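You operate a simulated robot arm through the tools that you are given. There is no shell and no other tool. Be economical: measure what you need, move in short steps, check, and stop when the job is done.

The job below is to be done with a simulated robot arm. You get a single attempt, and the scene is never put back.

## Task
Stand the salt and pepper in their pockets of the cruet stand and wipe up the toast crumbs.
Fine: use the yellow pad and put it back.

It is judged by the outcome, as a careful person would: the job done as asked, and still so three seconds after it is handed in. It fails if anything else is knocked over, pushed out of place, dropped, spilled or broken.

## Robot
A 5-joint arm with a two-finger parallel gripper, fixed in place. Base frame: the origin is at the foot of the arm, x ahead of it, y to its left, z up; the work surface is at about z = 0. Lengths are in cm, angles in degrees, forces in N, time in s.
With the tool pointing down near the work surface it reaches from about 26 to 60 cm from the base axis. Its first joint turns from -66.0 to 66.0 degrees. The tool tilts only in the upright plane through the base axis and itself; it spins freely about its own axis. Payload 1.57 kg.
The tool frame sits at the grasp point between the pads (the TCP): z along the fingers, y along the line on which they close. The tips reach 3 cm beyond it. Largest opening 8 cm; finger width 1.7, thickness 1.2; the body of the gripper, 4 by 8.2 cm, starts 8 cm behind the TCP.
Orientation is that of the tool frame in the base frame, as a unit quaternion [x, y, z, w]. With the fingers straight down and closing along the base's y, the tool's x points along the base's -x, its y along +y and its z along -z.

## Interface
- The arm moves only by the tool nudge_tool. Its argument "steps" is a list of rows, each a list of 3 entries, a list of its own where there are three numbers: the turn, a rotation vector about the base's x, y, z in units of 180 degrees (1.0 is 180 degrees), then the shift along the base's x, y, z in units of 250 mm (1.0 is 250 mm), then the opening, from 0 (shut) to 1 (fully open). In form: [[[rx, ry, rz], [dx, dy, dz], grip], ...]. A call has 1 to 12 rows; each row is the pose to reach, as a shift and turn from the pose commanded when the call began. A call with a number of a shift or a turn outside -1 to 1 is refused whole. Each row takes 0.2 s and may step no farther than 5 cm and 8.6 degrees from the row before; otherwise, or with a gripper value out of range, the whole call is refused. Where a pose cannot be reached the arm comes as near as it can. A force on the tool above 90 N (or 10 N above the force at the start of the call, whichever is more), or a blocked arm, ends the call early, and 0.2 s more pass. Each finger travels about 15.3 cm/s and halts on what it meets, pressing with about 43 N; the grip force reading is that of the motor and also rises with nothing between the fingers. The clock runs only during rows and for 0.2 s after the last one: add rows that repeat a pose to give the fingers time. The reply holds the time, the measured pose of the TCP, the force on the tool along the base axes, the opening and the grip force, in the units named above and with some noise, and new pictures: "show" is both (left out), scene, wrist or none.
- Cameras (640 x 400 px; columns grow to the right, rows downward): "scene" is fixed at [5.85, 41.41, 50.33]; the picture's right is [-0.58, -0.81, 0.00], its down [-0.54, 0.39, -0.74] and it looks along [0.61, -0.43, -0.67] (base axes); focal length 374 px, centre (320, 200). "wrist" rides on the gripper at [7.2, -0.7, -12.2] in the tool frame; the picture's right is [0.09, 1.00, 0.00], its down [-0.84, 0.08, -0.54] and it looks along [-0.54, 0.05, 0.84] (tool axes); focal length 238 px, centre (320, 200). There is no depth. A picture from a camera that has moved, and an enlarged one, comes with that camera's place and axes in the base frame and with its lens. The place of the scene camera against the robot may be out by one fixed shift of up to 2.5 cm in any direction.
- inspect(camera, box): a new picture of the part [left, top, right, bottom] of that camera's present view, enlarged. It takes no simulated time.
- close_job(): hands the job in; it is judged then, once.

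Work in short steps. Places have to be worked out from the pictures, the camera data and where the tool is seen: move nearer, look again, correct. Check each grasp and each placing, and mend what went wrong. You have 120 turns and 170 pictures in all, those below and enlarged ones among them. Open the gripper and draw the arm clear of the work before you hand the job in, unless the task says otherwise; then end with one line.

The tools are called as name(argument=value, ...) on one line, values as JSON. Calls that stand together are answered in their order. nudge_tool: Moves the arm, as the interface text tells. Its arguments: {"type":"object","properties":{"steps":{"type":"array","items":{"type":"array"}},"show":{"type":"string","enum":["both","scene","wrist","none"]}},"required":["steps"]} The other tools are called the same way: inspect (camera, box) takes an enlarged picture of a part of a camera's view; close_job () hands the job in.

At the start:

```text
t: 0.0
position: [27.26, 20.7, 29.21]
ee_rot: [-0.001, 1.0, 0.0, 0.0]
ft_force: [-0.4, -0.5, 1.2]
finger_gap: 8.03
grip_force: 0.0
```

scene: 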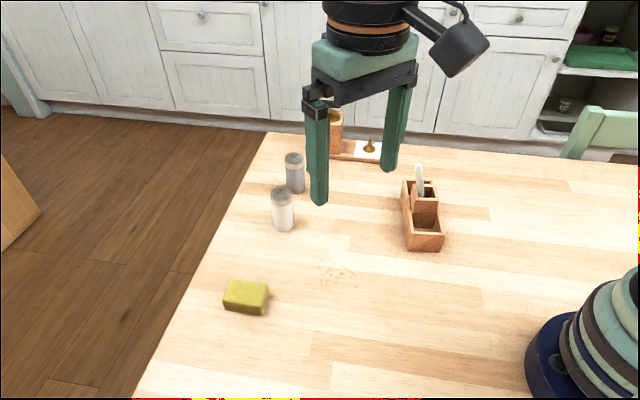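
wrist: 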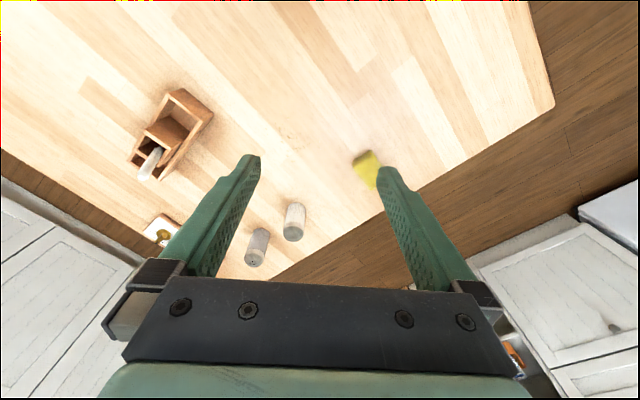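

I'll enlarge the scene view first to see the stand, shakers, pad and crumbs.

inspect(camera="scene", box=[360, 140, 500, 260])

inspect(camera="scene", box=[210, 140, 400, 320])

```text
3.33 times, centred on (430, 200) of scene
camera zoom: at [5.85, 41.41, 50.33], right [-0.58, -0.81, 0.0], down [-0.54, 0.39, -0.74], along [0.61, -0.43, -0.67], focal length 1246 px, centre (-47, 200)
```

zoom: 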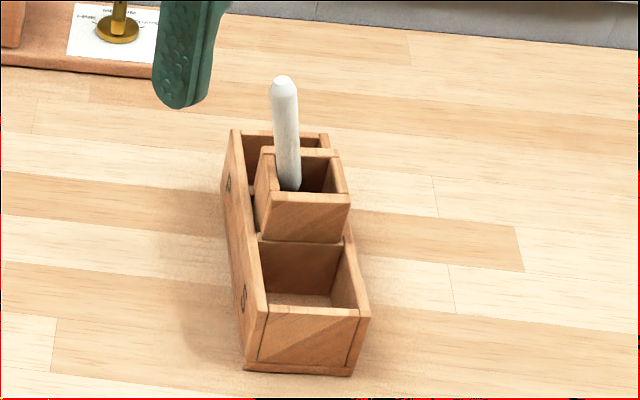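

```text
2.22 times, centred on (305, 230) of scene
camera zoom: at [5.85, 41.41, 50.33], right [-0.58, -0.81, 0.0], down [-0.54, 0.39, -0.74], along [0.61, -0.43, -0.67], focal length 830 px, centre (353, 133)
```

zoom: 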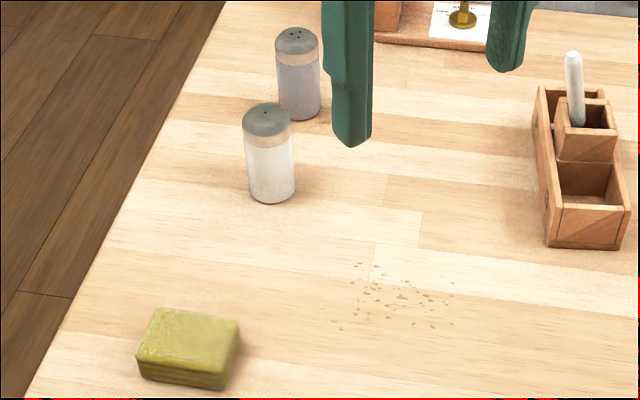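

The shakers are near (49,17) and (56,10), the pad near (38,30), the crumbs near (34,15.5) and the stand near (35,1). I'll move over the stand for a wrist view.

nudge_tool(steps=[[[0, 0, 0], [0.02, -0.17, 0], 1], [[0, 0, 0], [0.04, -0.34, 0], 1], [[0, 0, 0], [0.04, -0.51, 0], 1], [[0, 0, 0], [0.04, -0.68, 0], 1], [[0, 0, 0], [0.04, -0.75, 0], 1], [[0, 0, 0], [0.04, -0.75, 0], 1]])

```text
t: 1.4
position: [28.22, 1.89, 29.34]
ee_rot: [0.0, 1.0, 0.0, -0.001]
ft_force: [-0.1, 0.0, -0.1]
finger_gap: 8.0
grip_force: 0.0
camera wrist: at [21.25, 1.27, 41.49], right [-0.09, 1.0, 0.0], down [0.84, 0.08, 0.54], along [0.54, 0.05, -0.84], focal length 238 px, centre (320, 200)
```

scene: 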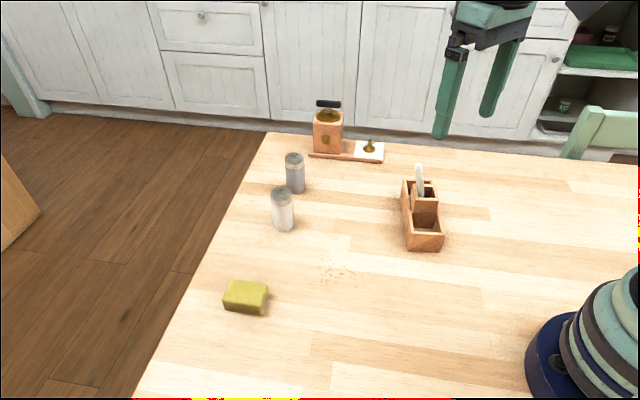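
wrist: 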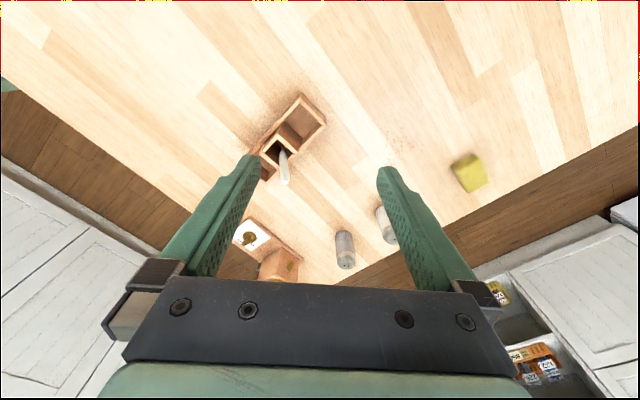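

Now I'll enlarge the stand, the labels, and the object at the back.

inspect(camera="wrist", box=[240, 80, 350, 190])

inspect(camera="scene", box=[290, 90, 400, 175])

inspect(camera="scene", box=[390, 155, 455, 260])

```text
3.64 times, centred on (295, 135) of wrist
camera zoom: at [21.25, 1.27, 41.49], right [-0.09, 1.0, 0.0], down [0.84, 0.08, 0.54], along [0.54, 0.05, -0.84], focal length 867 px, centre (411, 436)
```

zoom: 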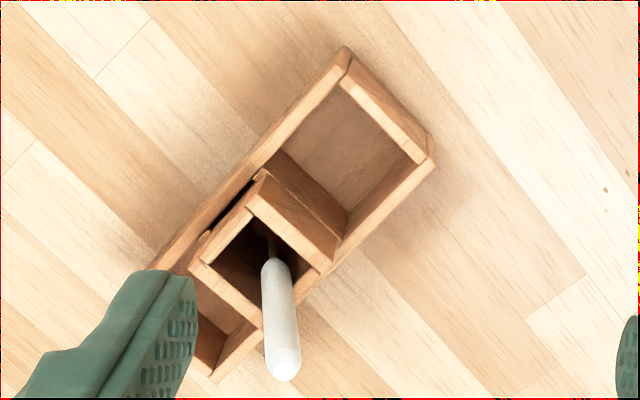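

```text
4.71 times, centred on (345, 132) of scene
camera zoom: at [5.85, 41.41, 50.33], right [-0.58, -0.81, 0.0], down [-0.54, 0.39, -0.74], along [0.61, -0.43, -0.67], focal length 1758 px, centre (202, 518)
```

zoom: 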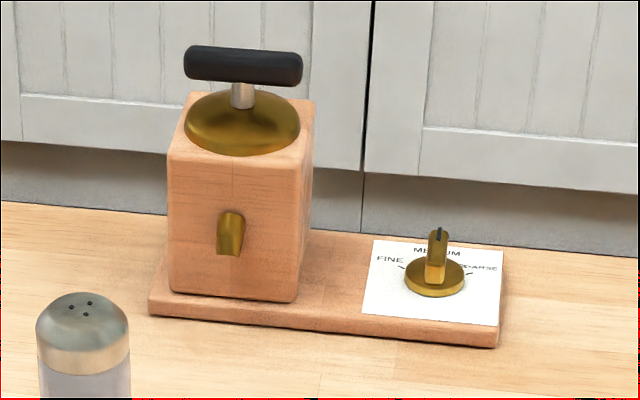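

```text
3.81 times, centred on (422, 208) of scene
camera zoom: at [5.85, 41.41, 50.33], right [-0.58, -0.81, 0.0], down [-0.54, 0.39, -0.74], along [0.61, -0.43, -0.67], focal length 1424 px, centre (-70, 171)
```

zoom: 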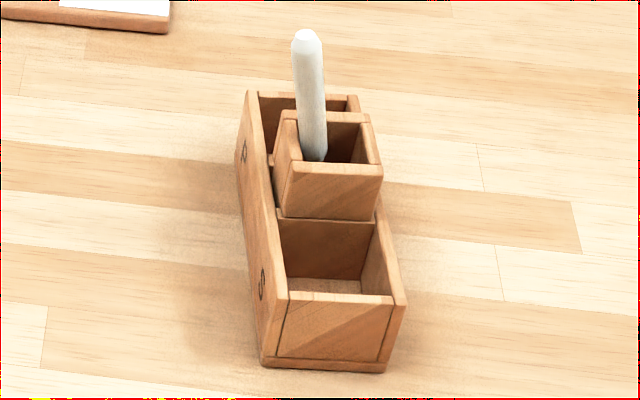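

inspect(camera="scene", box=[398, 175, 424, 250])

inspect(camera="scene", box=[262, 145, 314, 240])

```text
5.33 times, centred on (411, 212) of scene
camera zoom: at [5.85, 41.41, 50.33], right [-0.58, -0.81, 0.0], down [-0.54, 0.39, -0.74], along [0.61, -0.43, -0.67], focal length 1993 px, centre (-165, 133)
```

zoom: 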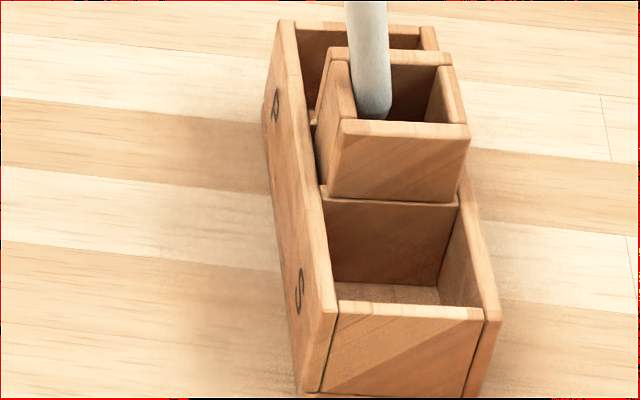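

```text
4.21 times, centred on (288, 192) of scene
camera zoom: at [5.85, 41.41, 50.33], right [-0.58, -0.81, 0.0], down [-0.54, 0.39, -0.74], along [0.61, -0.43, -0.67], focal length 1573 px, centre (455, 232)
```

zoom: 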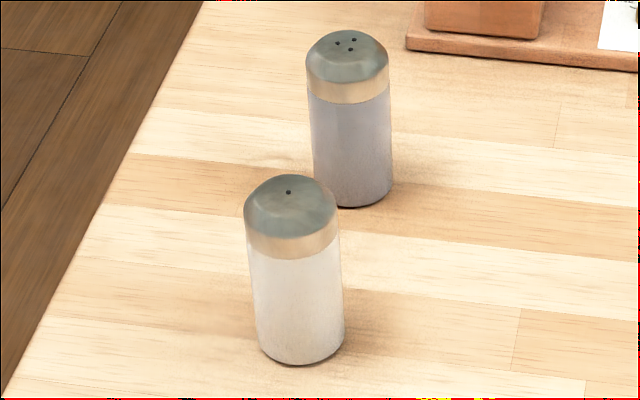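

White with one hole is salt and grey is pepper; the near pocket is marked S and the far one P. The "Fine" in the task doesn't ask for the grinder, so I'll leave it alone. Next I turn the tool to line up with the stand and look at it closer.

nudge_tool(steps=[[[0, 0, -0.044], [0.03, -0.02, -0.08], 1], [[0, 0, -0.088], [0.06, -0.04, -0.16], 1], [[0, 0, -0.132], [0.09, -0.07, -0.24], 1], [[0, 0, -0.176], [0.12, -0.1, -0.3], 1], [[0, 0, -0.22], [0.12, -0.1, -0.36], 1], [[0, 0, -0.22], [0.12, -0.1, -0.36], 1]])

```text
t: 2.8
position: [31.27, -0.6, 20.26]
ee_rot: [0.34, 0.94, 0.0, 0.0]
ft_force: [-0.2, 0.1, -0.5]
finger_gap: 8.02
grip_force: 0.1
camera wrist: at [25.35, 3.48, 32.42], right [0.57, 0.82, 0.0], down [0.69, -0.48, 0.54], along [0.45, -0.31, -0.84], focal length 238 px, centre (320, 200)
```

scene: 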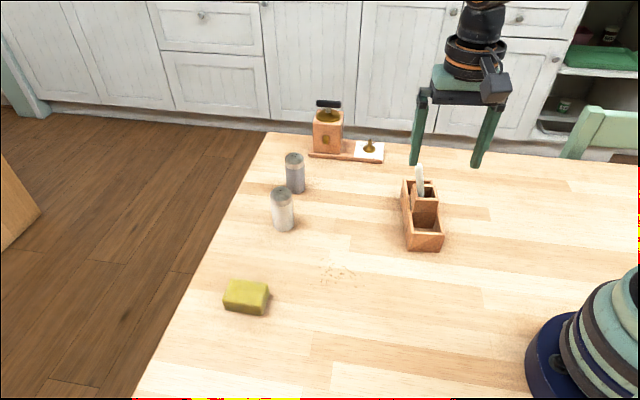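
wrist: 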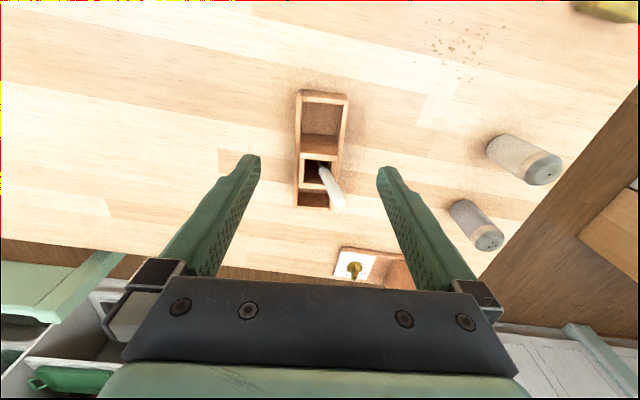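

inspect(camera="wrist", box=[260, 80, 380, 220])

inspect(camera="wrist", box=[420, 100, 600, 270])

inspect(camera="wrist", box=[400, 0, 640, 100])

```text
2.86 times, centred on (320, 150) of wrist
camera zoom: at [25.35, 3.48, 32.42], right [0.57, 0.82, 0.0], down [0.69, -0.48, 0.54], along [0.45, -0.31, -0.84], focal length 681 px, centre (320, 343)
```

zoom: 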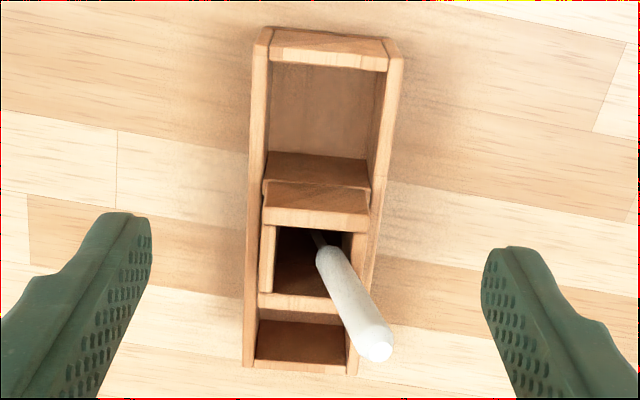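

```text
2.35 times, centred on (510, 185) of wrist
camera zoom: at [25.35, 3.48, 32.42], right [0.57, 0.82, 0.0], down [0.69, -0.48, 0.54], along [0.45, -0.31, -0.84], focal length 561 px, centre (-127, 235)
```

zoom: 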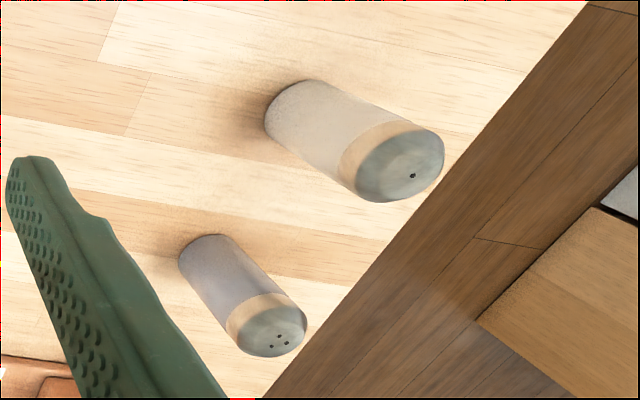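

```text
2.67 times, centred on (520, 50) of wrist
camera zoom: at [25.35, 3.48, 32.42], right [0.57, 0.82, 0.0], down [0.69, -0.48, 0.54], along [0.45, -0.31, -0.84], focal length 636 px, centre (-213, 600)
```

zoom: 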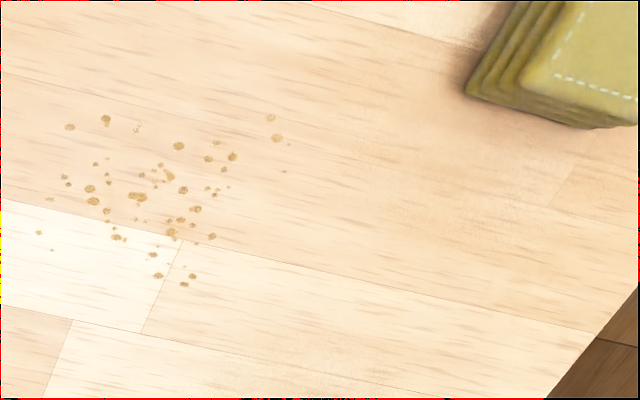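

The stand measures about 5.4 × 15.5 cm, at yaw −40°. S pocket centre is about (31.9,−0.8) and P about (39,−7). I keep this yaw and move above the salt near (49.4,17.3) to look at it.

nudge_tool(steps=[[[0, 0, 0], [0.12, 0.12, 0.03], 1], [[0, 0, 0], [0.24, 0.24, 0.03], 1], [[0, 0, 0], [0.36, 0.36, 0.03], 1], [[0, 0, 0], [0.48, 0.48, 0.03], 1], [[0, 0, 0], [0.6, 0.6, 0.0], 1], [[0, 0, 0], [0.72, 0.71, -0.08], 1], [[0, 0, 0], [0.72, 0.71, -0.16], 1], [[0, 0, 0], [0.72, 0.71, -0.16], 1]])

```text
t: 4.6
position: [49.32, 16.93, 16.17]
ee_rot: [0.34, 0.941, 0.0, 0.001]
ft_force: [-0.7, -1.1, 1.1]
finger_gap: 8.0
grip_force: 0.0
camera wrist: at [43.42, 21.07, 28.37], right [0.56, 0.83, 0.0], down [0.69, -0.47, 0.54], along [0.45, -0.31, -0.84], focal length 238 px, centre (320, 200)
```

scene: 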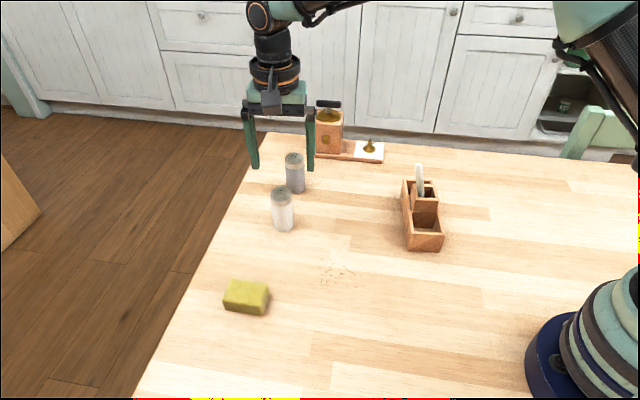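
wrist: 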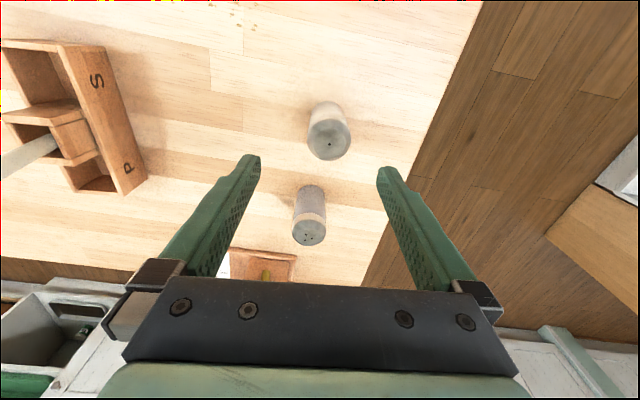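

Both labels are readable, S nearest and P farther. The salt is at about (49.6,17.6), so I centre over it and come part-way down.

nudge_tool(steps=[[[0, 0, 0], [0.011, 0.027, 0], 1], [[0, 0, 0], [0.011, 0.027, -0.1], 1], [[0, 0, 0], [0.011, 0.027, -0.2], 1], [[0, 0, 0], [0.011, 0.027, -0.2], 1]])

```text
t: 5.6
position: [49.5, 17.68, 11.19]
ee_rot: [0.339, 0.941, 0.0, 0.001]
ft_force: [-0.3, 0.0, -0.2]
finger_gap: 8.01
grip_force: 0.0
camera wrist: at [43.62, 21.79, 23.32], right [0.56, 0.83, 0.0], down [0.69, -0.47, 0.54], along [0.45, -0.31, -0.84], focal length 238 px, centre (320, 200)
```

scene: 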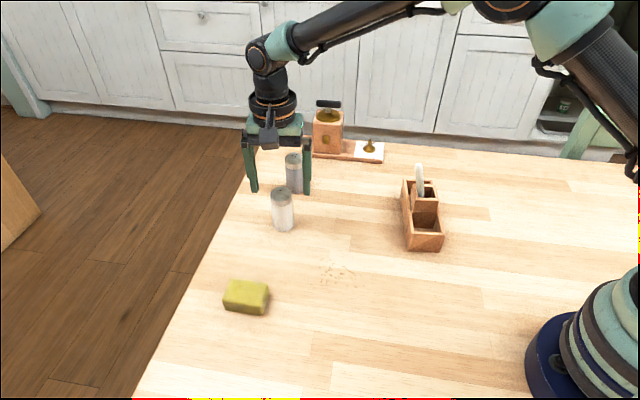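
wrist: 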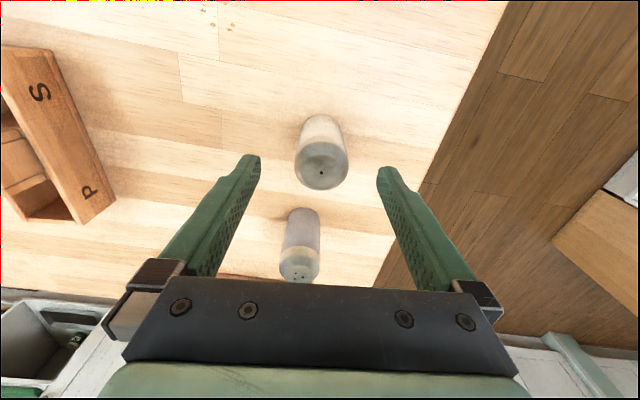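

The hole lies at about (49.6,17.7), directly under the tool. I go down to z≈7.1 and close.

nudge_tool(steps=[[[0, 0, 0], [0.003, 0.002, -0.08], 1], [[0, 0, 0], [0.003, 0.002, -0.163], 1], [[0, 0, 0], [0.003, 0.002, -0.163], 0.8], [[0, 0, 0], [0.003, 0.002, -0.163], 0.65], [[0, 0, 0], [0.003, 0.002, -0.163], 0.55], [[0, 0, 0], [0.003, 0.002, -0.163], 0.45], [[0, 0, 0], [0.003, 0.002, -0.163], 0.4], [[0, 0, 0], [0.003, 0.002, -0.163], 0.4]])

```text
t: 7.4
position: [49.66, 18.0, 7.27]
ee_rot: [0.339, 0.941, 0.0, 0.0]
ft_force: [0.5, 0.0, -0.5]
finger_gap: 3.89
grip_force: 43.1
camera wrist: at [43.72, 21.94, 19.42], right [0.56, 0.83, 0.0], down [0.69, -0.47, 0.54], along [0.45, -0.31, -0.84], focal length 238 px, centre (320, 200)
```

scene: 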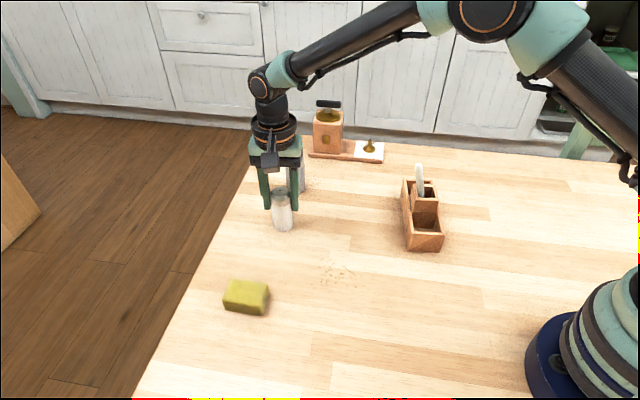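
wrist: 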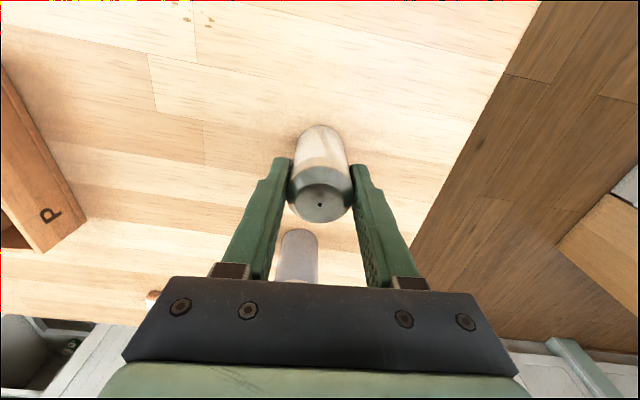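

Salt is gripped (3.9 cm) and centred. I lift it and carry it over the S pocket.

nudge_tool(steps=[[[0, 0, 0], [0, 0, 0.1], 0.4], [[0, 0, 0], [0, 0, 0.2], 0.4], [[0, 0, 0], [0, 0, 0.3], 0.4], [[0, 0, 0], [-0.12, -0.125, 0.32], 0.4], [[0, 0, 0], [-0.24, -0.25, 0.32], 0.4], [[0, 0, 0], [-0.36, -0.375, 0.32], 0.4], [[0, 0, 0], [-0.48, -0.5, 0.32], 0.4], [[0, 0, 0], [-0.6, -0.625, 0.32], 0.4], [[0, 0, 0], [-0.71, -0.745, 0.32], 0.4], [[0, 0, 0], [-0.71, -0.745, 0.32], 0.4]])

```text
t: 9.6
position: [32.11, -0.81, 15.38]
ee_rot: [0.338, 0.941, 0.0, 0.001]
ft_force: [0.7, -0.5, -1.9]
finger_gap: 3.88
grip_force: 43.4
camera wrist: at [26.09, 3.28, 27.51], right [0.56, 0.83, 0.0], down [0.69, -0.47, 0.54], along [0.45, -0.31, -0.84], focal length 238 px, centre (320, 200)
```

scene: 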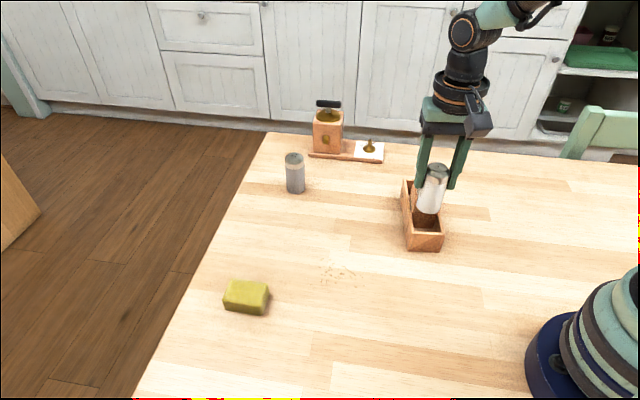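
wrist: 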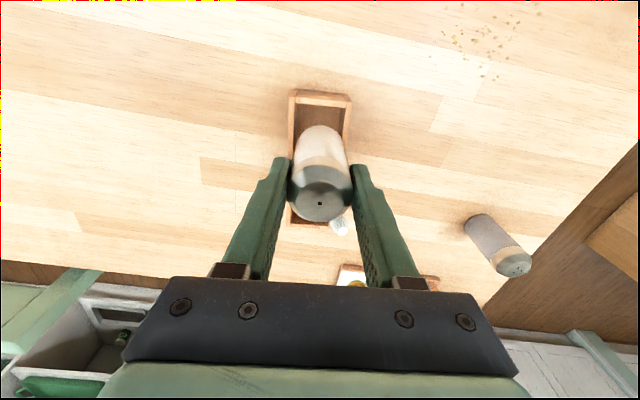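

inspect(camera="wrist", box=[270, 80, 370, 240])

inspect(camera="scene", box=[385, 150, 475, 260])

```text
2.50 times, centred on (320, 160) of wrist
camera zoom: at [26.09, 3.28, 27.51], right [0.56, 0.83, 0.0], down [0.69, -0.47, 0.54], along [0.45, -0.31, -0.84], focal length 596 px, centre (320, 300)
```

zoom: 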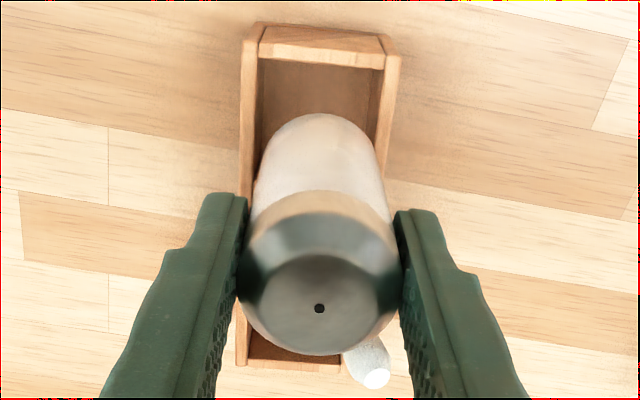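

```text
3.64 times, centred on (430, 205) of scene
camera zoom: at [5.85, 41.41, 50.33], right [-0.58, -0.81, 0.0], down [-0.54, 0.39, -0.74], along [0.61, -0.43, -0.67], focal length 1359 px, centre (-80, 182)
```

zoom: 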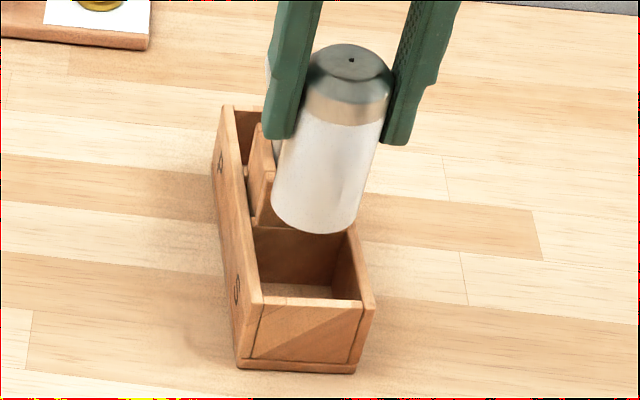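

The shaker is about 0.2 cm off towards +n, so I correct that and lower part-way into the pocket.

nudge_tool(steps=[[[0, 0, 0], [-0.0057, -0.0068, 0], 0.4], [[0, 0, 0], [-0.0057, -0.0068, -0.08], 0.4], [[0, 0, 0], [-0.0057, -0.0068, -0.14], 0.4], [[0, 0, 0], [-0.0057, -0.0068, -0.18], 0.4], [[0, 0, 0], [-0.0057, -0.0068, -0.18], 0.4]])

inspect(camera="scene", box=[385, 150, 475, 260])

```text
t: 10.8
position: [31.45, -0.89, 10.76]
ee_rot: [0.339, 0.941, -0.001, 0.0]
ft_force: [0.3, -0.3, -1.2]
finger_gap: 3.85
grip_force: 42.6
camera wrist: at [25.75, 3.19, 22.92], right [0.56, 0.83, 0.0], down [0.69, -0.47, 0.54], along [0.45, -0.31, -0.84], focal length 238 px, centre (320, 200)
```

scene: 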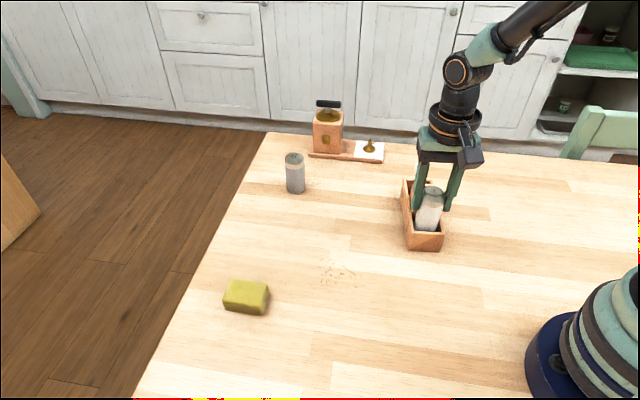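
wrist: 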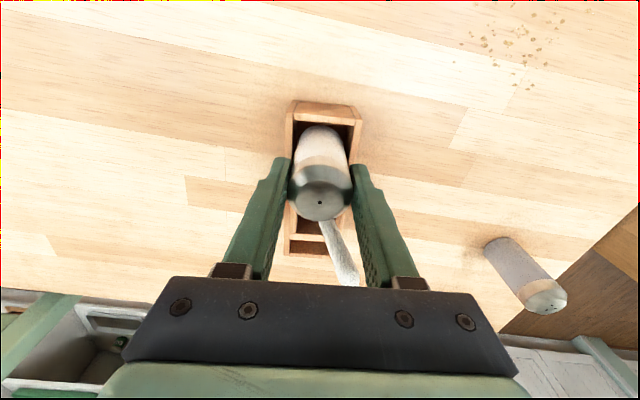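

```text
3.64 times, centred on (430, 205) of scene
camera zoom: at [5.85, 41.41, 50.33], right [-0.58, -0.81, 0.0], down [-0.54, 0.39, -0.74], along [0.61, -0.43, -0.67], focal length 1359 px, centre (-80, 182)
```

zoom: 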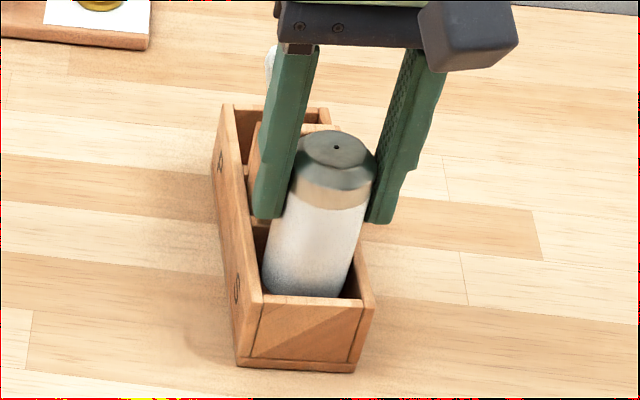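

inspect(camera="wrist", box=[270, 80, 370, 240])

```text
2.50 times, centred on (320, 160) of wrist
camera zoom: at [25.75, 3.19, 22.92], right [0.56, 0.83, 0.0], down [0.69, -0.47, 0.54], along [0.45, -0.31, -0.84], focal length 596 px, centre (320, 300)
```

zoom: 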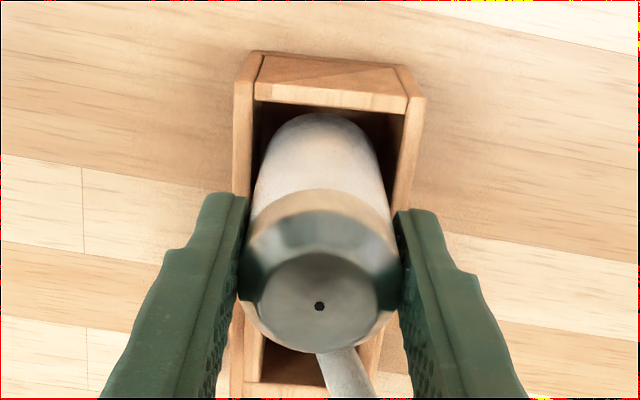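

The salt is well aligned with the pocket, so I lower it further.

nudge_tool(steps=[[[0, 0, 0], [0.002, 0.0025, -0.03], 0.4], [[0, 0, 0], [0.002, 0.0025, -0.06], 0.4], [[0, 0, 0], [0.002, 0.0025, -0.09], 0.4], [[0, 0, 0], [0.002, 0.0025, -0.1], 0.4], [[0, 0, 0], [0.002, 0.0025, -0.1], 0.4]], show="scene")

inspect(camera="scene", box=[385, 150, 475, 260])

```text
t: 12.0
position: [31.74, -0.96, 8.31]
ee_rot: [0.338, 0.941, 0.0, 0.001]
ft_force: [-2.8, -0.1, 10.6]
finger_gap: 3.87
grip_force: 42.8
```

scene: 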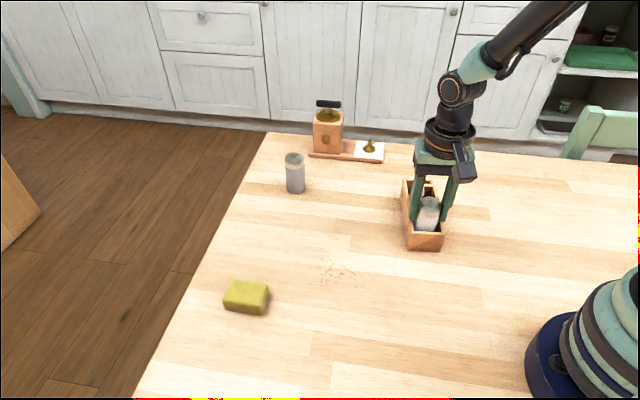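

```text
3.64 times, centred on (430, 205) of scene
camera zoom: at [5.85, 41.41, 50.33], right [-0.58, -0.81, 0.0], down [-0.54, 0.39, -0.74], along [0.61, -0.43, -0.67], focal length 1359 px, centre (-80, 182)
```

zoom: 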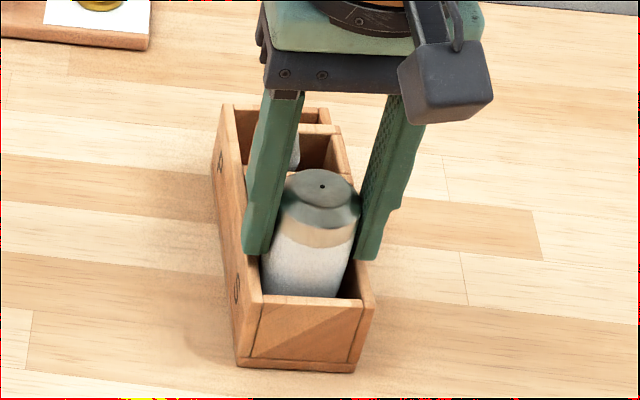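

inspect(camera="wrist", box=[250, 90, 390, 260])

inspect(camera="scene", box=[400, 190, 450, 255])

```text
2.35 times, centred on (320, 175) of wrist
camera zoom: at [25.88, 3.28, 20.52], right [0.56, 0.83, 0.0], down [0.69, -0.47, 0.54], along [0.45, -0.31, -0.84], focal length 561 px, centre (320, 259)
```

zoom: 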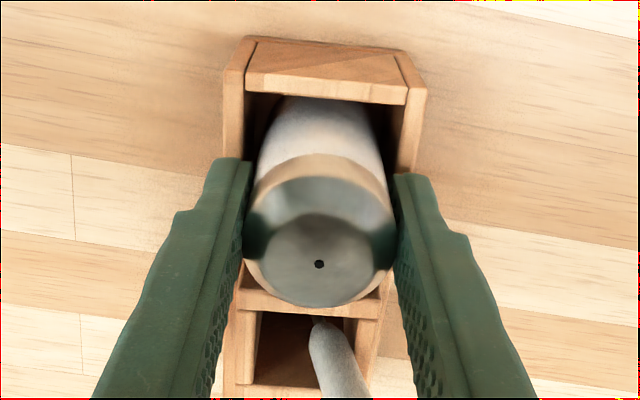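

```text
6.15 times, centred on (425, 222) of scene
camera zoom: at [5.85, 41.41, 50.33], right [-0.58, -0.81, 0.0], down [-0.54, 0.39, -0.74], along [0.61, -0.43, -0.67], focal length 2300 px, centre (-326, 62)
```

zoom: 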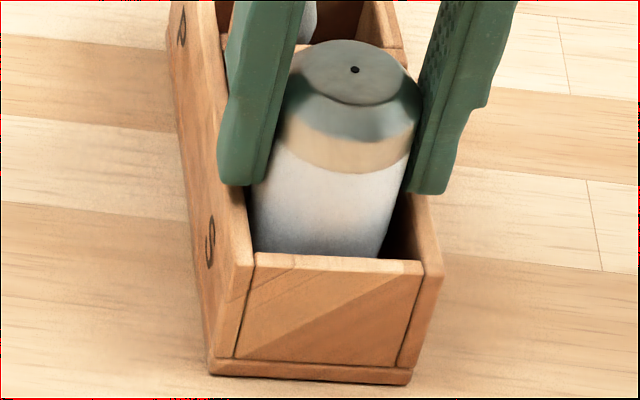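

The salt is inside the pocket with about 10 N of upward contact. I'll press slightly lower to learn whether that is the floor.

nudge_tool(steps=[[[0, 0, 0], [0, 0, -0.006], 0.4], [[0, 0, 0], [0, 0, -0.012], 0.4], [[0, 0, 0], [0, 0, -0.012], 0.4]], show="none")

```text
t: 12.8
position: [31.97, -0.86, 8.17]
ee_rot: [0.339, 0.941, 0.002, 0.004]
ft_force: [3.2, -0.1, 26.0]
finger_gap: 3.87
grip_force: 42.5
```

The stiff response indicates the floor. I unload, open slightly and check.

nudge_tool(steps=[[[0, 0, 0], [0, 0, 0.014], 0.4], [[0, 0, 0], [0, 0, 0.014], 0.52], [[0, 0, 0], [0, 0, 0.014], 0.6], [[0, 0, 0], [0, 0, 0.014], 0.7], [[0, 0, 0], [0, 0, 0.014], 0.7]], show="none")

inspect(camera="scene", box=[400, 190, 450, 255])

inspect(camera="wrist", box=[250, 90, 390, 260])

```text
t: 14.0
position: [31.87, -0.78, 8.37]
ee_rot: [0.338, 0.941, 0.001, 0.0]
ft_force: [-0.3, -0.5, -0.8]
finger_gap: 5.57
grip_force: 0.0
```

```text
6.15 times, centred on (425, 222) of scene
camera zoom: at [5.85, 41.41, 50.33], right [-0.58, -0.81, 0.0], down [-0.54, 0.39, -0.74], along [0.61, -0.43, -0.67], focal length 2300 px, centre (-326, 62)
```

zoom: 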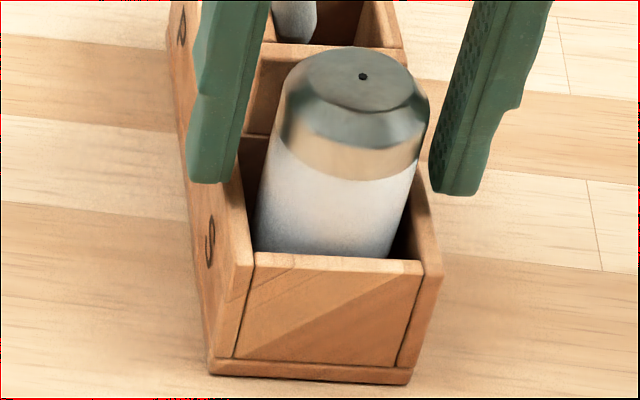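

```text
2.35 times, centred on (320, 175) of wrist
camera zoom: at [25.9, 3.25, 20.49], right [0.56, 0.83, 0.0], down [0.69, -0.47, 0.54], along [0.45, -0.31, -0.84], focal length 561 px, centre (320, 259)
```

zoom: 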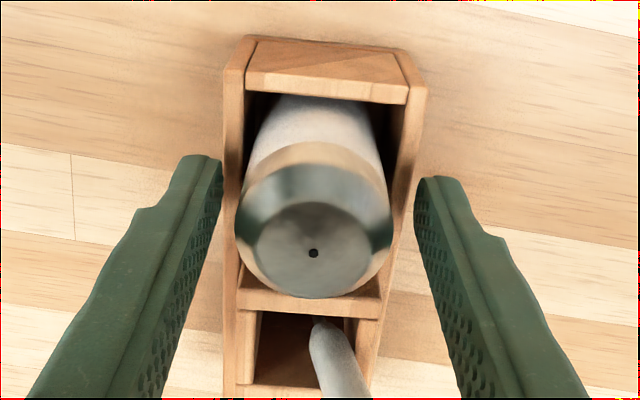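

The salt settled upright on the floor of the S pocket. I raise the arm and go towards the pepper.

nudge_tool(steps=[[[0, 0, 0], [0, 0, 0.15], 0.75], [[0, 0, 0], [0, 0, 0.3], 0.85], [[0, 0, 0], [0, 0, 0.45], 1], [[0, 0, 0], [0.15, 0.07, 0.46], 1], [[0, 0, 0], [0.3, 0.14, 0.46], 1], [[0, 0, 0], [0.45, 0.21, 0.46], 1], [[0, 0, 0], [0.6, 0.28, 0.46], 1], [[0, 0, 0], [0.75, 0.35, 0.46], 1], [[0, 0, 0], [0.9, 0.42, 0.46], 1], [[0, 0, 0], [0.98, 0.425, 0.36], 1], [[0, 0, 0], [0.98, 0.425, 0.26], 1], [[0, 0, 0], [0.98, 0.425, 0.26], 1]])

```text
t: 16.6
position: [56.23, 10.0, 14.98]
ee_rot: [0.339, 0.941, -0.001, 0.0]
ft_force: [-0.1, 0.1, -0.7]
finger_gap: 8.0
grip_force: 0.1
camera wrist: at [50.36, 13.96, 27.13], right [0.56, 0.83, 0.0], down [0.69, -0.47, 0.54], along [0.45, -0.31, -0.84], focal length 238 px, centre (320, 200)
```

scene: 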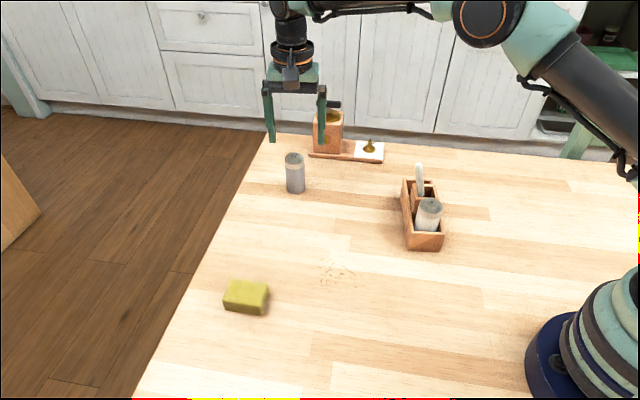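
wrist: 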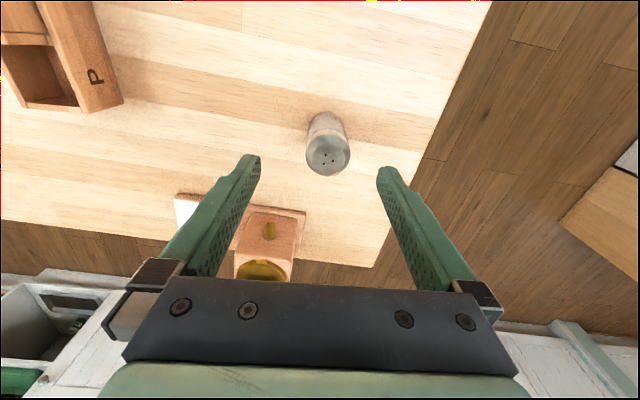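

The pepper is at about (57.1,10.1). I centre over it and descend part-way.

nudge_tool(steps=[[[0, 0, 0], [0.033, 0.004, 0], 1], [[0, 0, 0], [0.033, 0.004, -0.08], 1], [[0, 0, 0], [0.033, 0.004, -0.16], 1], [[0, 0, 0], [0.033, 0.004, -0.16], 1]])

```text
t: 17.6
position: [57.12, 10.0, 11.01]
ee_rot: [0.338, 0.941, 0.001, 0.0]
ft_force: [-0.6, 0.1, 0.5]
finger_gap: 8.01
grip_force: 0.1
camera wrist: at [51.23, 14.07, 23.13], right [0.56, 0.83, 0.0], down [0.69, -0.47, 0.54], along [0.45, -0.31, -0.84], focal length 238 px, centre (320, 200)
```

scene: 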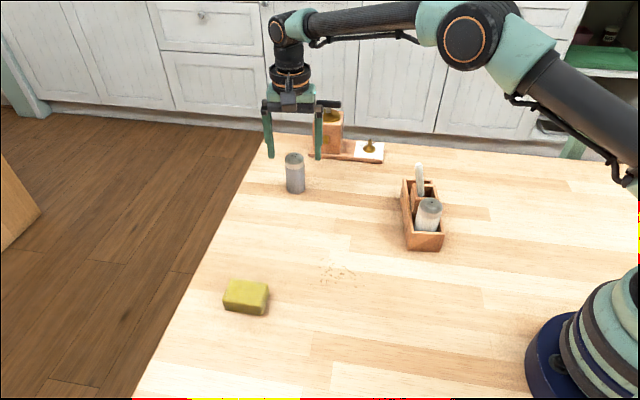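
wrist: 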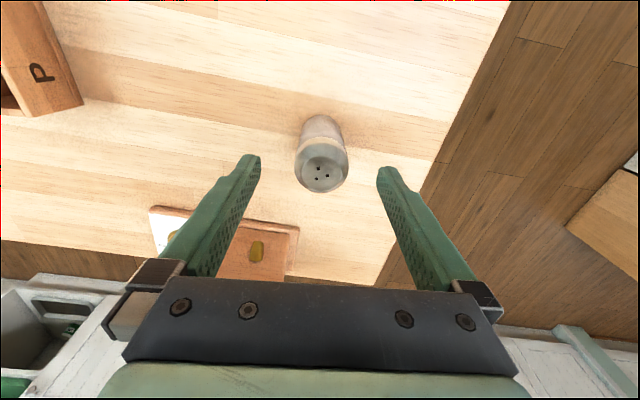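

Aligned, so I descend and close.

nudge_tool(steps=[[[0, 0, 0], [0.002, 0.001, -0.075], 1], [[0, 0, 0], [0.002, 0.001, -0.15], 1], [[0, 0, 0], [0.002, 0.001, -0.15], 0.8], [[0, 0, 0], [0.002, 0.001, -0.15], 0.65], [[0, 0, 0], [0.002, 0.001, -0.15], 0.55], [[0, 0, 0], [0.002, 0.001, -0.15], 0.45], [[0, 0, 0], [0.002, 0.001, -0.15], 0.4], [[0, 0, 0], [0.002, 0.001, -0.15], 0.4]])

```text
t: 19.4
position: [57.27, 9.87, 7.13]
ee_rot: [0.339, 0.941, -0.001, 0.001]
ft_force: [-0.5, -0.1, 0.1]
finger_gap: 3.86
grip_force: 43.0
camera wrist: at [51.33, 13.97, 19.27], right [0.56, 0.83, 0.0], down [0.69, -0.47, 0.54], along [0.45, -0.31, -0.84], focal length 238 px, centre (320, 200)
```

scene: 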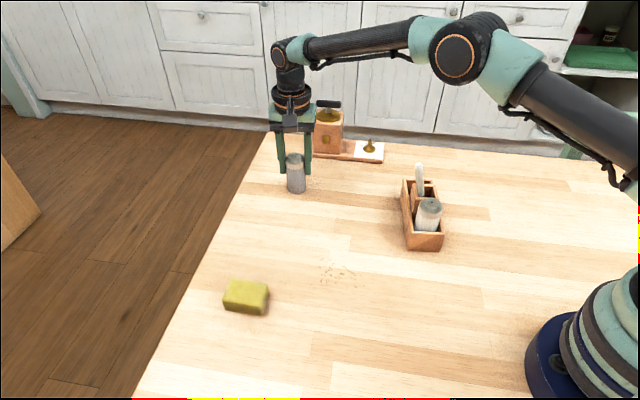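
wrist: 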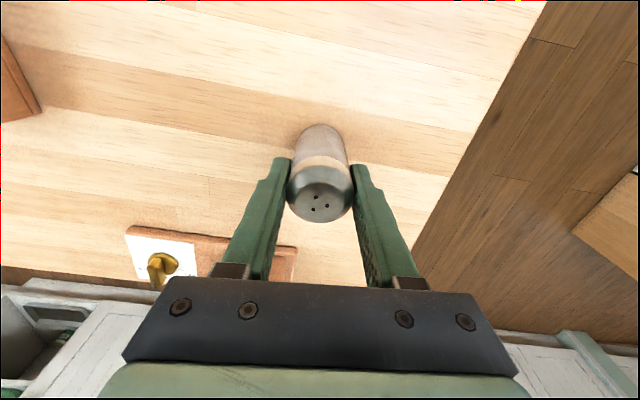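

Pepper is gripped, 3.9 cm across. I lift it and carry it over the P pocket.

nudge_tool(steps=[[[0, 0, 0], [0, 0, 0.12], 0.4], [[0, 0, 0], [0, 0, 0.24], 0.4], [[0, 0, 0], [0, 0, 0.34], 0.4], [[0, 0, 0], [-0.12, -0.113, 0.36], 0.4], [[0, 0, 0], [-0.24, -0.226, 0.36], 0.4], [[0, 0, 0], [-0.36, -0.34, 0.36], 0.4], [[0, 0, 0], [-0.48, -0.45, 0.36], 0.4], [[0, 0, 0], [-0.6, -0.56, 0.36], 0.4], [[0, 0, 0], [-0.72, -0.67, 0.36], 0.4], [[0, 0, 0], [-0.72, -0.67, 0.36], 0.4]])

inspect(camera="wrist", box=[230, 60, 410, 250])

inspect(camera="scene", box=[385, 120, 475, 260])

```text
t: 21.6
position: [39.1, -6.65, 16.2]
ee_rot: [0.34, 0.941, 0.0, 0.0]
ft_force: [-0.2, -0.6, -1.6]
finger_gap: 3.88
grip_force: 43.1
camera wrist: at [33.14, -2.72, 28.3], right [0.56, 0.83, 0.0], down [0.69, -0.47, 0.54], along [0.45, -0.31, -0.84], focal length 238 px, centre (320, 200)
```

scene: 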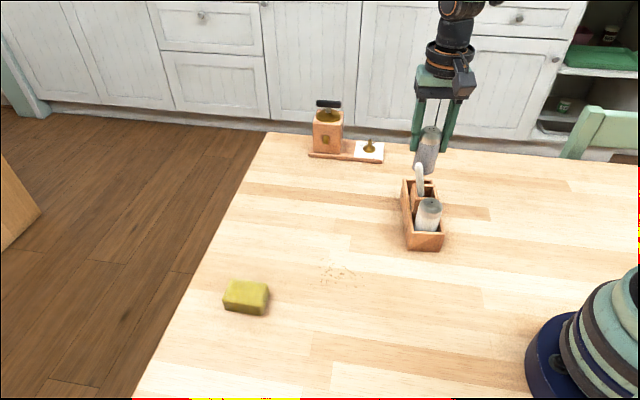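
wrist: 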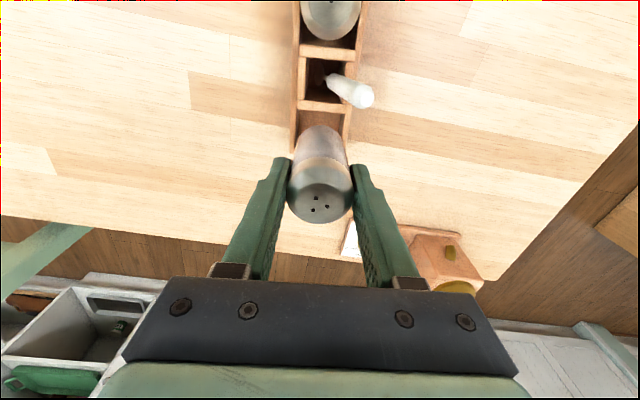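

```text
2.11 times, centred on (320, 155) of wrist
camera zoom: at [33.14, -2.72, 28.3], right [0.56, 0.83, 0.0], down [0.69, -0.47, 0.54], along [0.45, -0.31, -0.84], focal length 502 px, centre (320, 295)
```

zoom: 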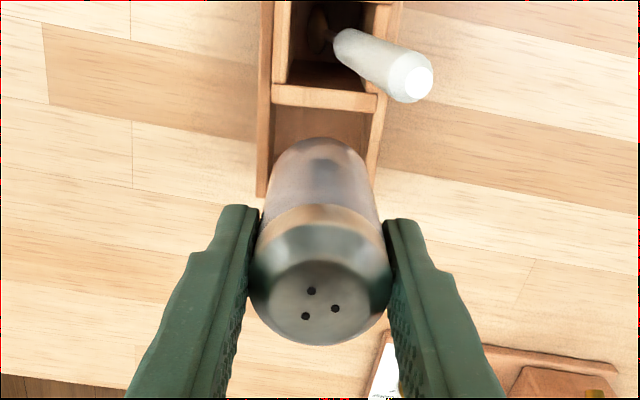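

```text
2.86 times, centred on (430, 190) of scene
camera zoom: at [5.85, 41.41, 50.33], right [-0.58, -0.81, 0.0], down [-0.54, 0.39, -0.74], along [0.61, -0.43, -0.67], focal length 1068 px, centre (6, 229)
```

zoom: 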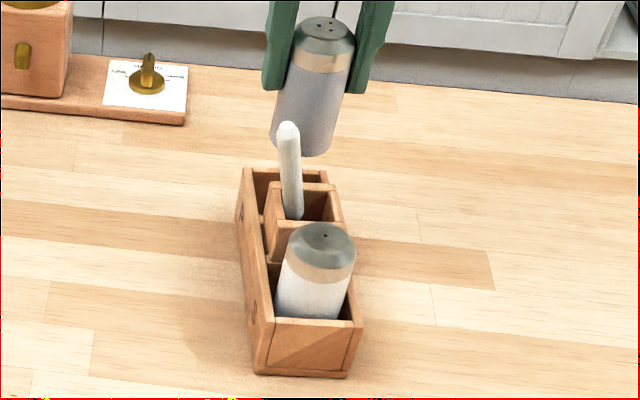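

The pepper looks aligned over the P pocket to within 0.1–0.2 cm. I lower it to the rim and check.

nudge_tool(steps=[[[0, 0, 0], [0, -0.003, -0.06], 0.4], [[0, 0, 0], [0, -0.003, -0.12], 0.4], [[0, 0, 0], [0, -0.003, -0.17], 0.4], [[0, 0, 0], [0, -0.003, -0.2], 0.4], [[0, 0, 0], [0, -0.003, -0.2], 0.4]], show="none")

inspect(camera="wrist", box=[230, 60, 410, 250])

inspect(camera="scene", box=[390, 130, 460, 220])

```text
t: 22.8
position: [39.1, -6.82, 11.2]
ee_rot: [0.339, 0.941, 0.0, -0.001]
ft_force: [-1.4, 2.0, -0.7]
finger_gap: 3.88
grip_force: 42.9
```

```text
2.11 times, centred on (320, 155) of wrist
camera zoom: at [33.19, -2.74, 23.29], right [0.56, 0.83, 0.0], down [0.69, -0.47, 0.54], along [0.45, -0.31, -0.84], focal length 502 px, centre (320, 295)
```

zoom: 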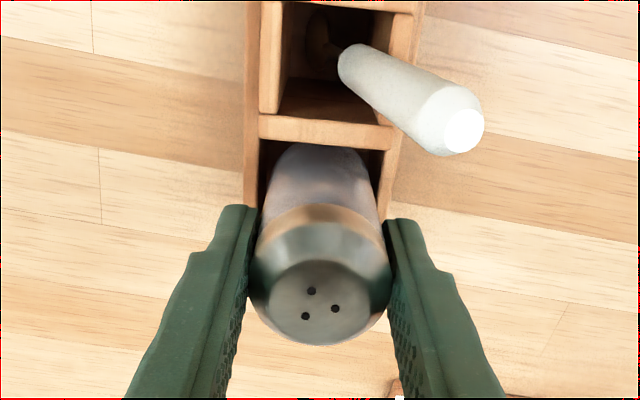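

```text
4.44 times, centred on (425, 175) of scene
camera zoom: at [5.85, 41.41, 50.33], right [-0.58, -0.81, 0.0], down [-0.54, 0.39, -0.74], along [0.61, -0.43, -0.67], focal length 1661 px, centre (-147, 311)
```

zoom: 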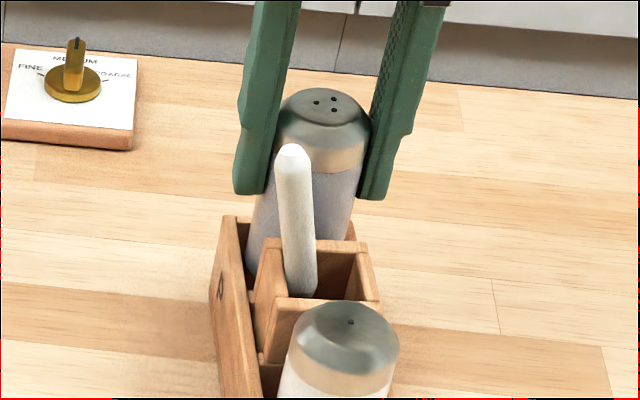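

Centred laterally. I lower further with force checks.

nudge_tool(steps=[[[0, 0, 0], [0, 0, -0.03], 0.4], [[0, 0, 0], [0, 0, -0.06], 0.4], [[0, 0, 0], [0, 0, -0.06], 0.4]], show="none")

inspect(camera="wrist", box=[230, 100, 410, 290])

inspect(camera="scene", box=[390, 150, 450, 220])

```text
t: 23.6
position: [39.03, -6.86, 9.49]
ee_rot: [0.339, 0.941, 0.001, 0.0]
ft_force: [-0.6, -0.1, -0.9]
finger_gap: 3.85
grip_force: 43.2
```

```text
2.11 times, centred on (320, 195) of wrist
camera zoom: at [33.17, -2.77, 21.73], right [0.56, 0.83, 0.0], down [0.69, -0.47, 0.54], along [0.45, -0.31, -0.84], focal length 502 px, centre (320, 210)
```

zoom: 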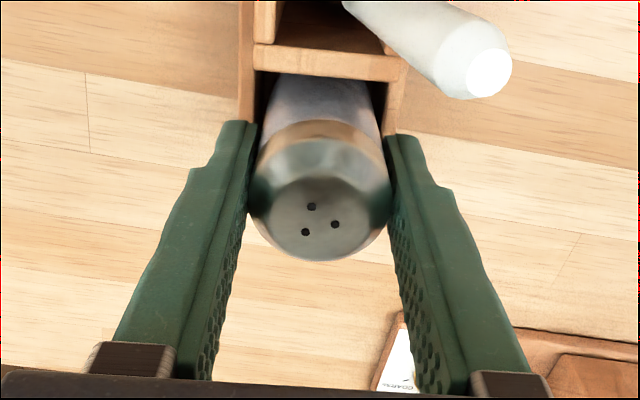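

```text
5.71 times, centred on (420, 185) of scene
camera zoom: at [5.85, 41.41, 50.33], right [-0.58, -0.81, 0.0], down [-0.54, 0.39, -0.74], along [0.61, -0.43, -0.67], focal length 2135 px, centre (-251, 286)
```

zoom: 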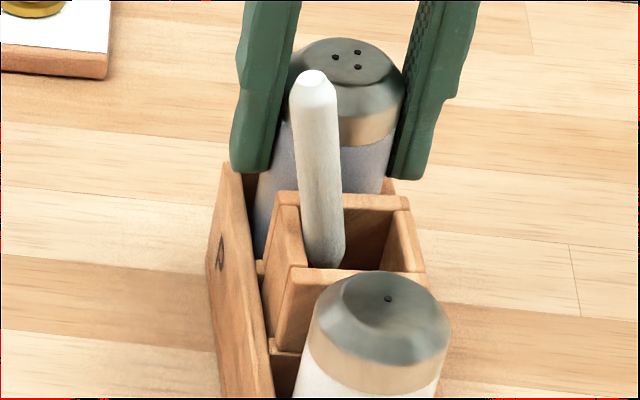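

It is in the pocket with no contact force. I lower it to the floor.

nudge_tool(steps=[[[0, 0, 0], [0, 0, -0.02], 0.4], [[0, 0, 0], [0, 0, -0.04], 0.4], [[0, 0, 0], [0, 0, -0.055], 0.4], [[0, 0, 0], [0, 0, -0.055], 0.4]], show="none")

```text
t: 24.6
position: [39.04, -7.01, 8.13]
ee_rot: [0.339, 0.941, 0.0, -0.002]
ft_force: [-2.8, 1.6, 0.3]
finger_gap: 3.88
grip_force: 43.4
```

nudge_tool(steps=[[[0, 0, 0], [0, 0, -0.008], 0.4], [[0, 0, 0], [0, 0, -0.014], 0.4], [[0, 0, 0], [0, 0, -0.014], 0.4]], show="none")

inspect(camera="scene", box=[390, 150, 450, 220])

```text
t: 25.4
position: [39.15, -6.83, 7.75]
ee_rot: [0.339, 0.941, 0.0, 0.001]
ft_force: [-3.4, 4.2, 6.2]
finger_gap: 3.86
grip_force: 42.5
```

```text
5.71 times, centred on (420, 185) of scene
camera zoom: at [5.85, 41.41, 50.33], right [-0.58, -0.81, 0.0], down [-0.54, 0.39, -0.74], along [0.61, -0.43, -0.67], focal length 2135 px, centre (-251, 286)
```

zoom: 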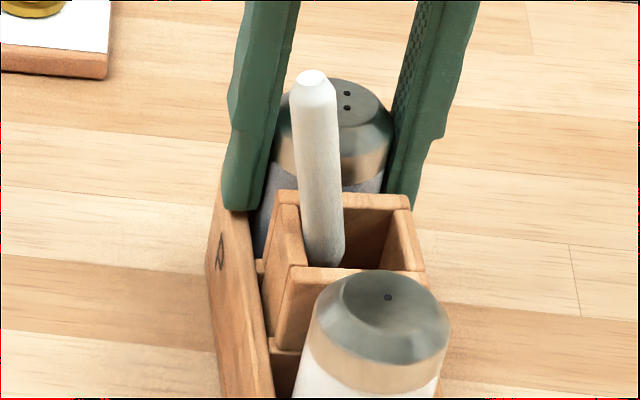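

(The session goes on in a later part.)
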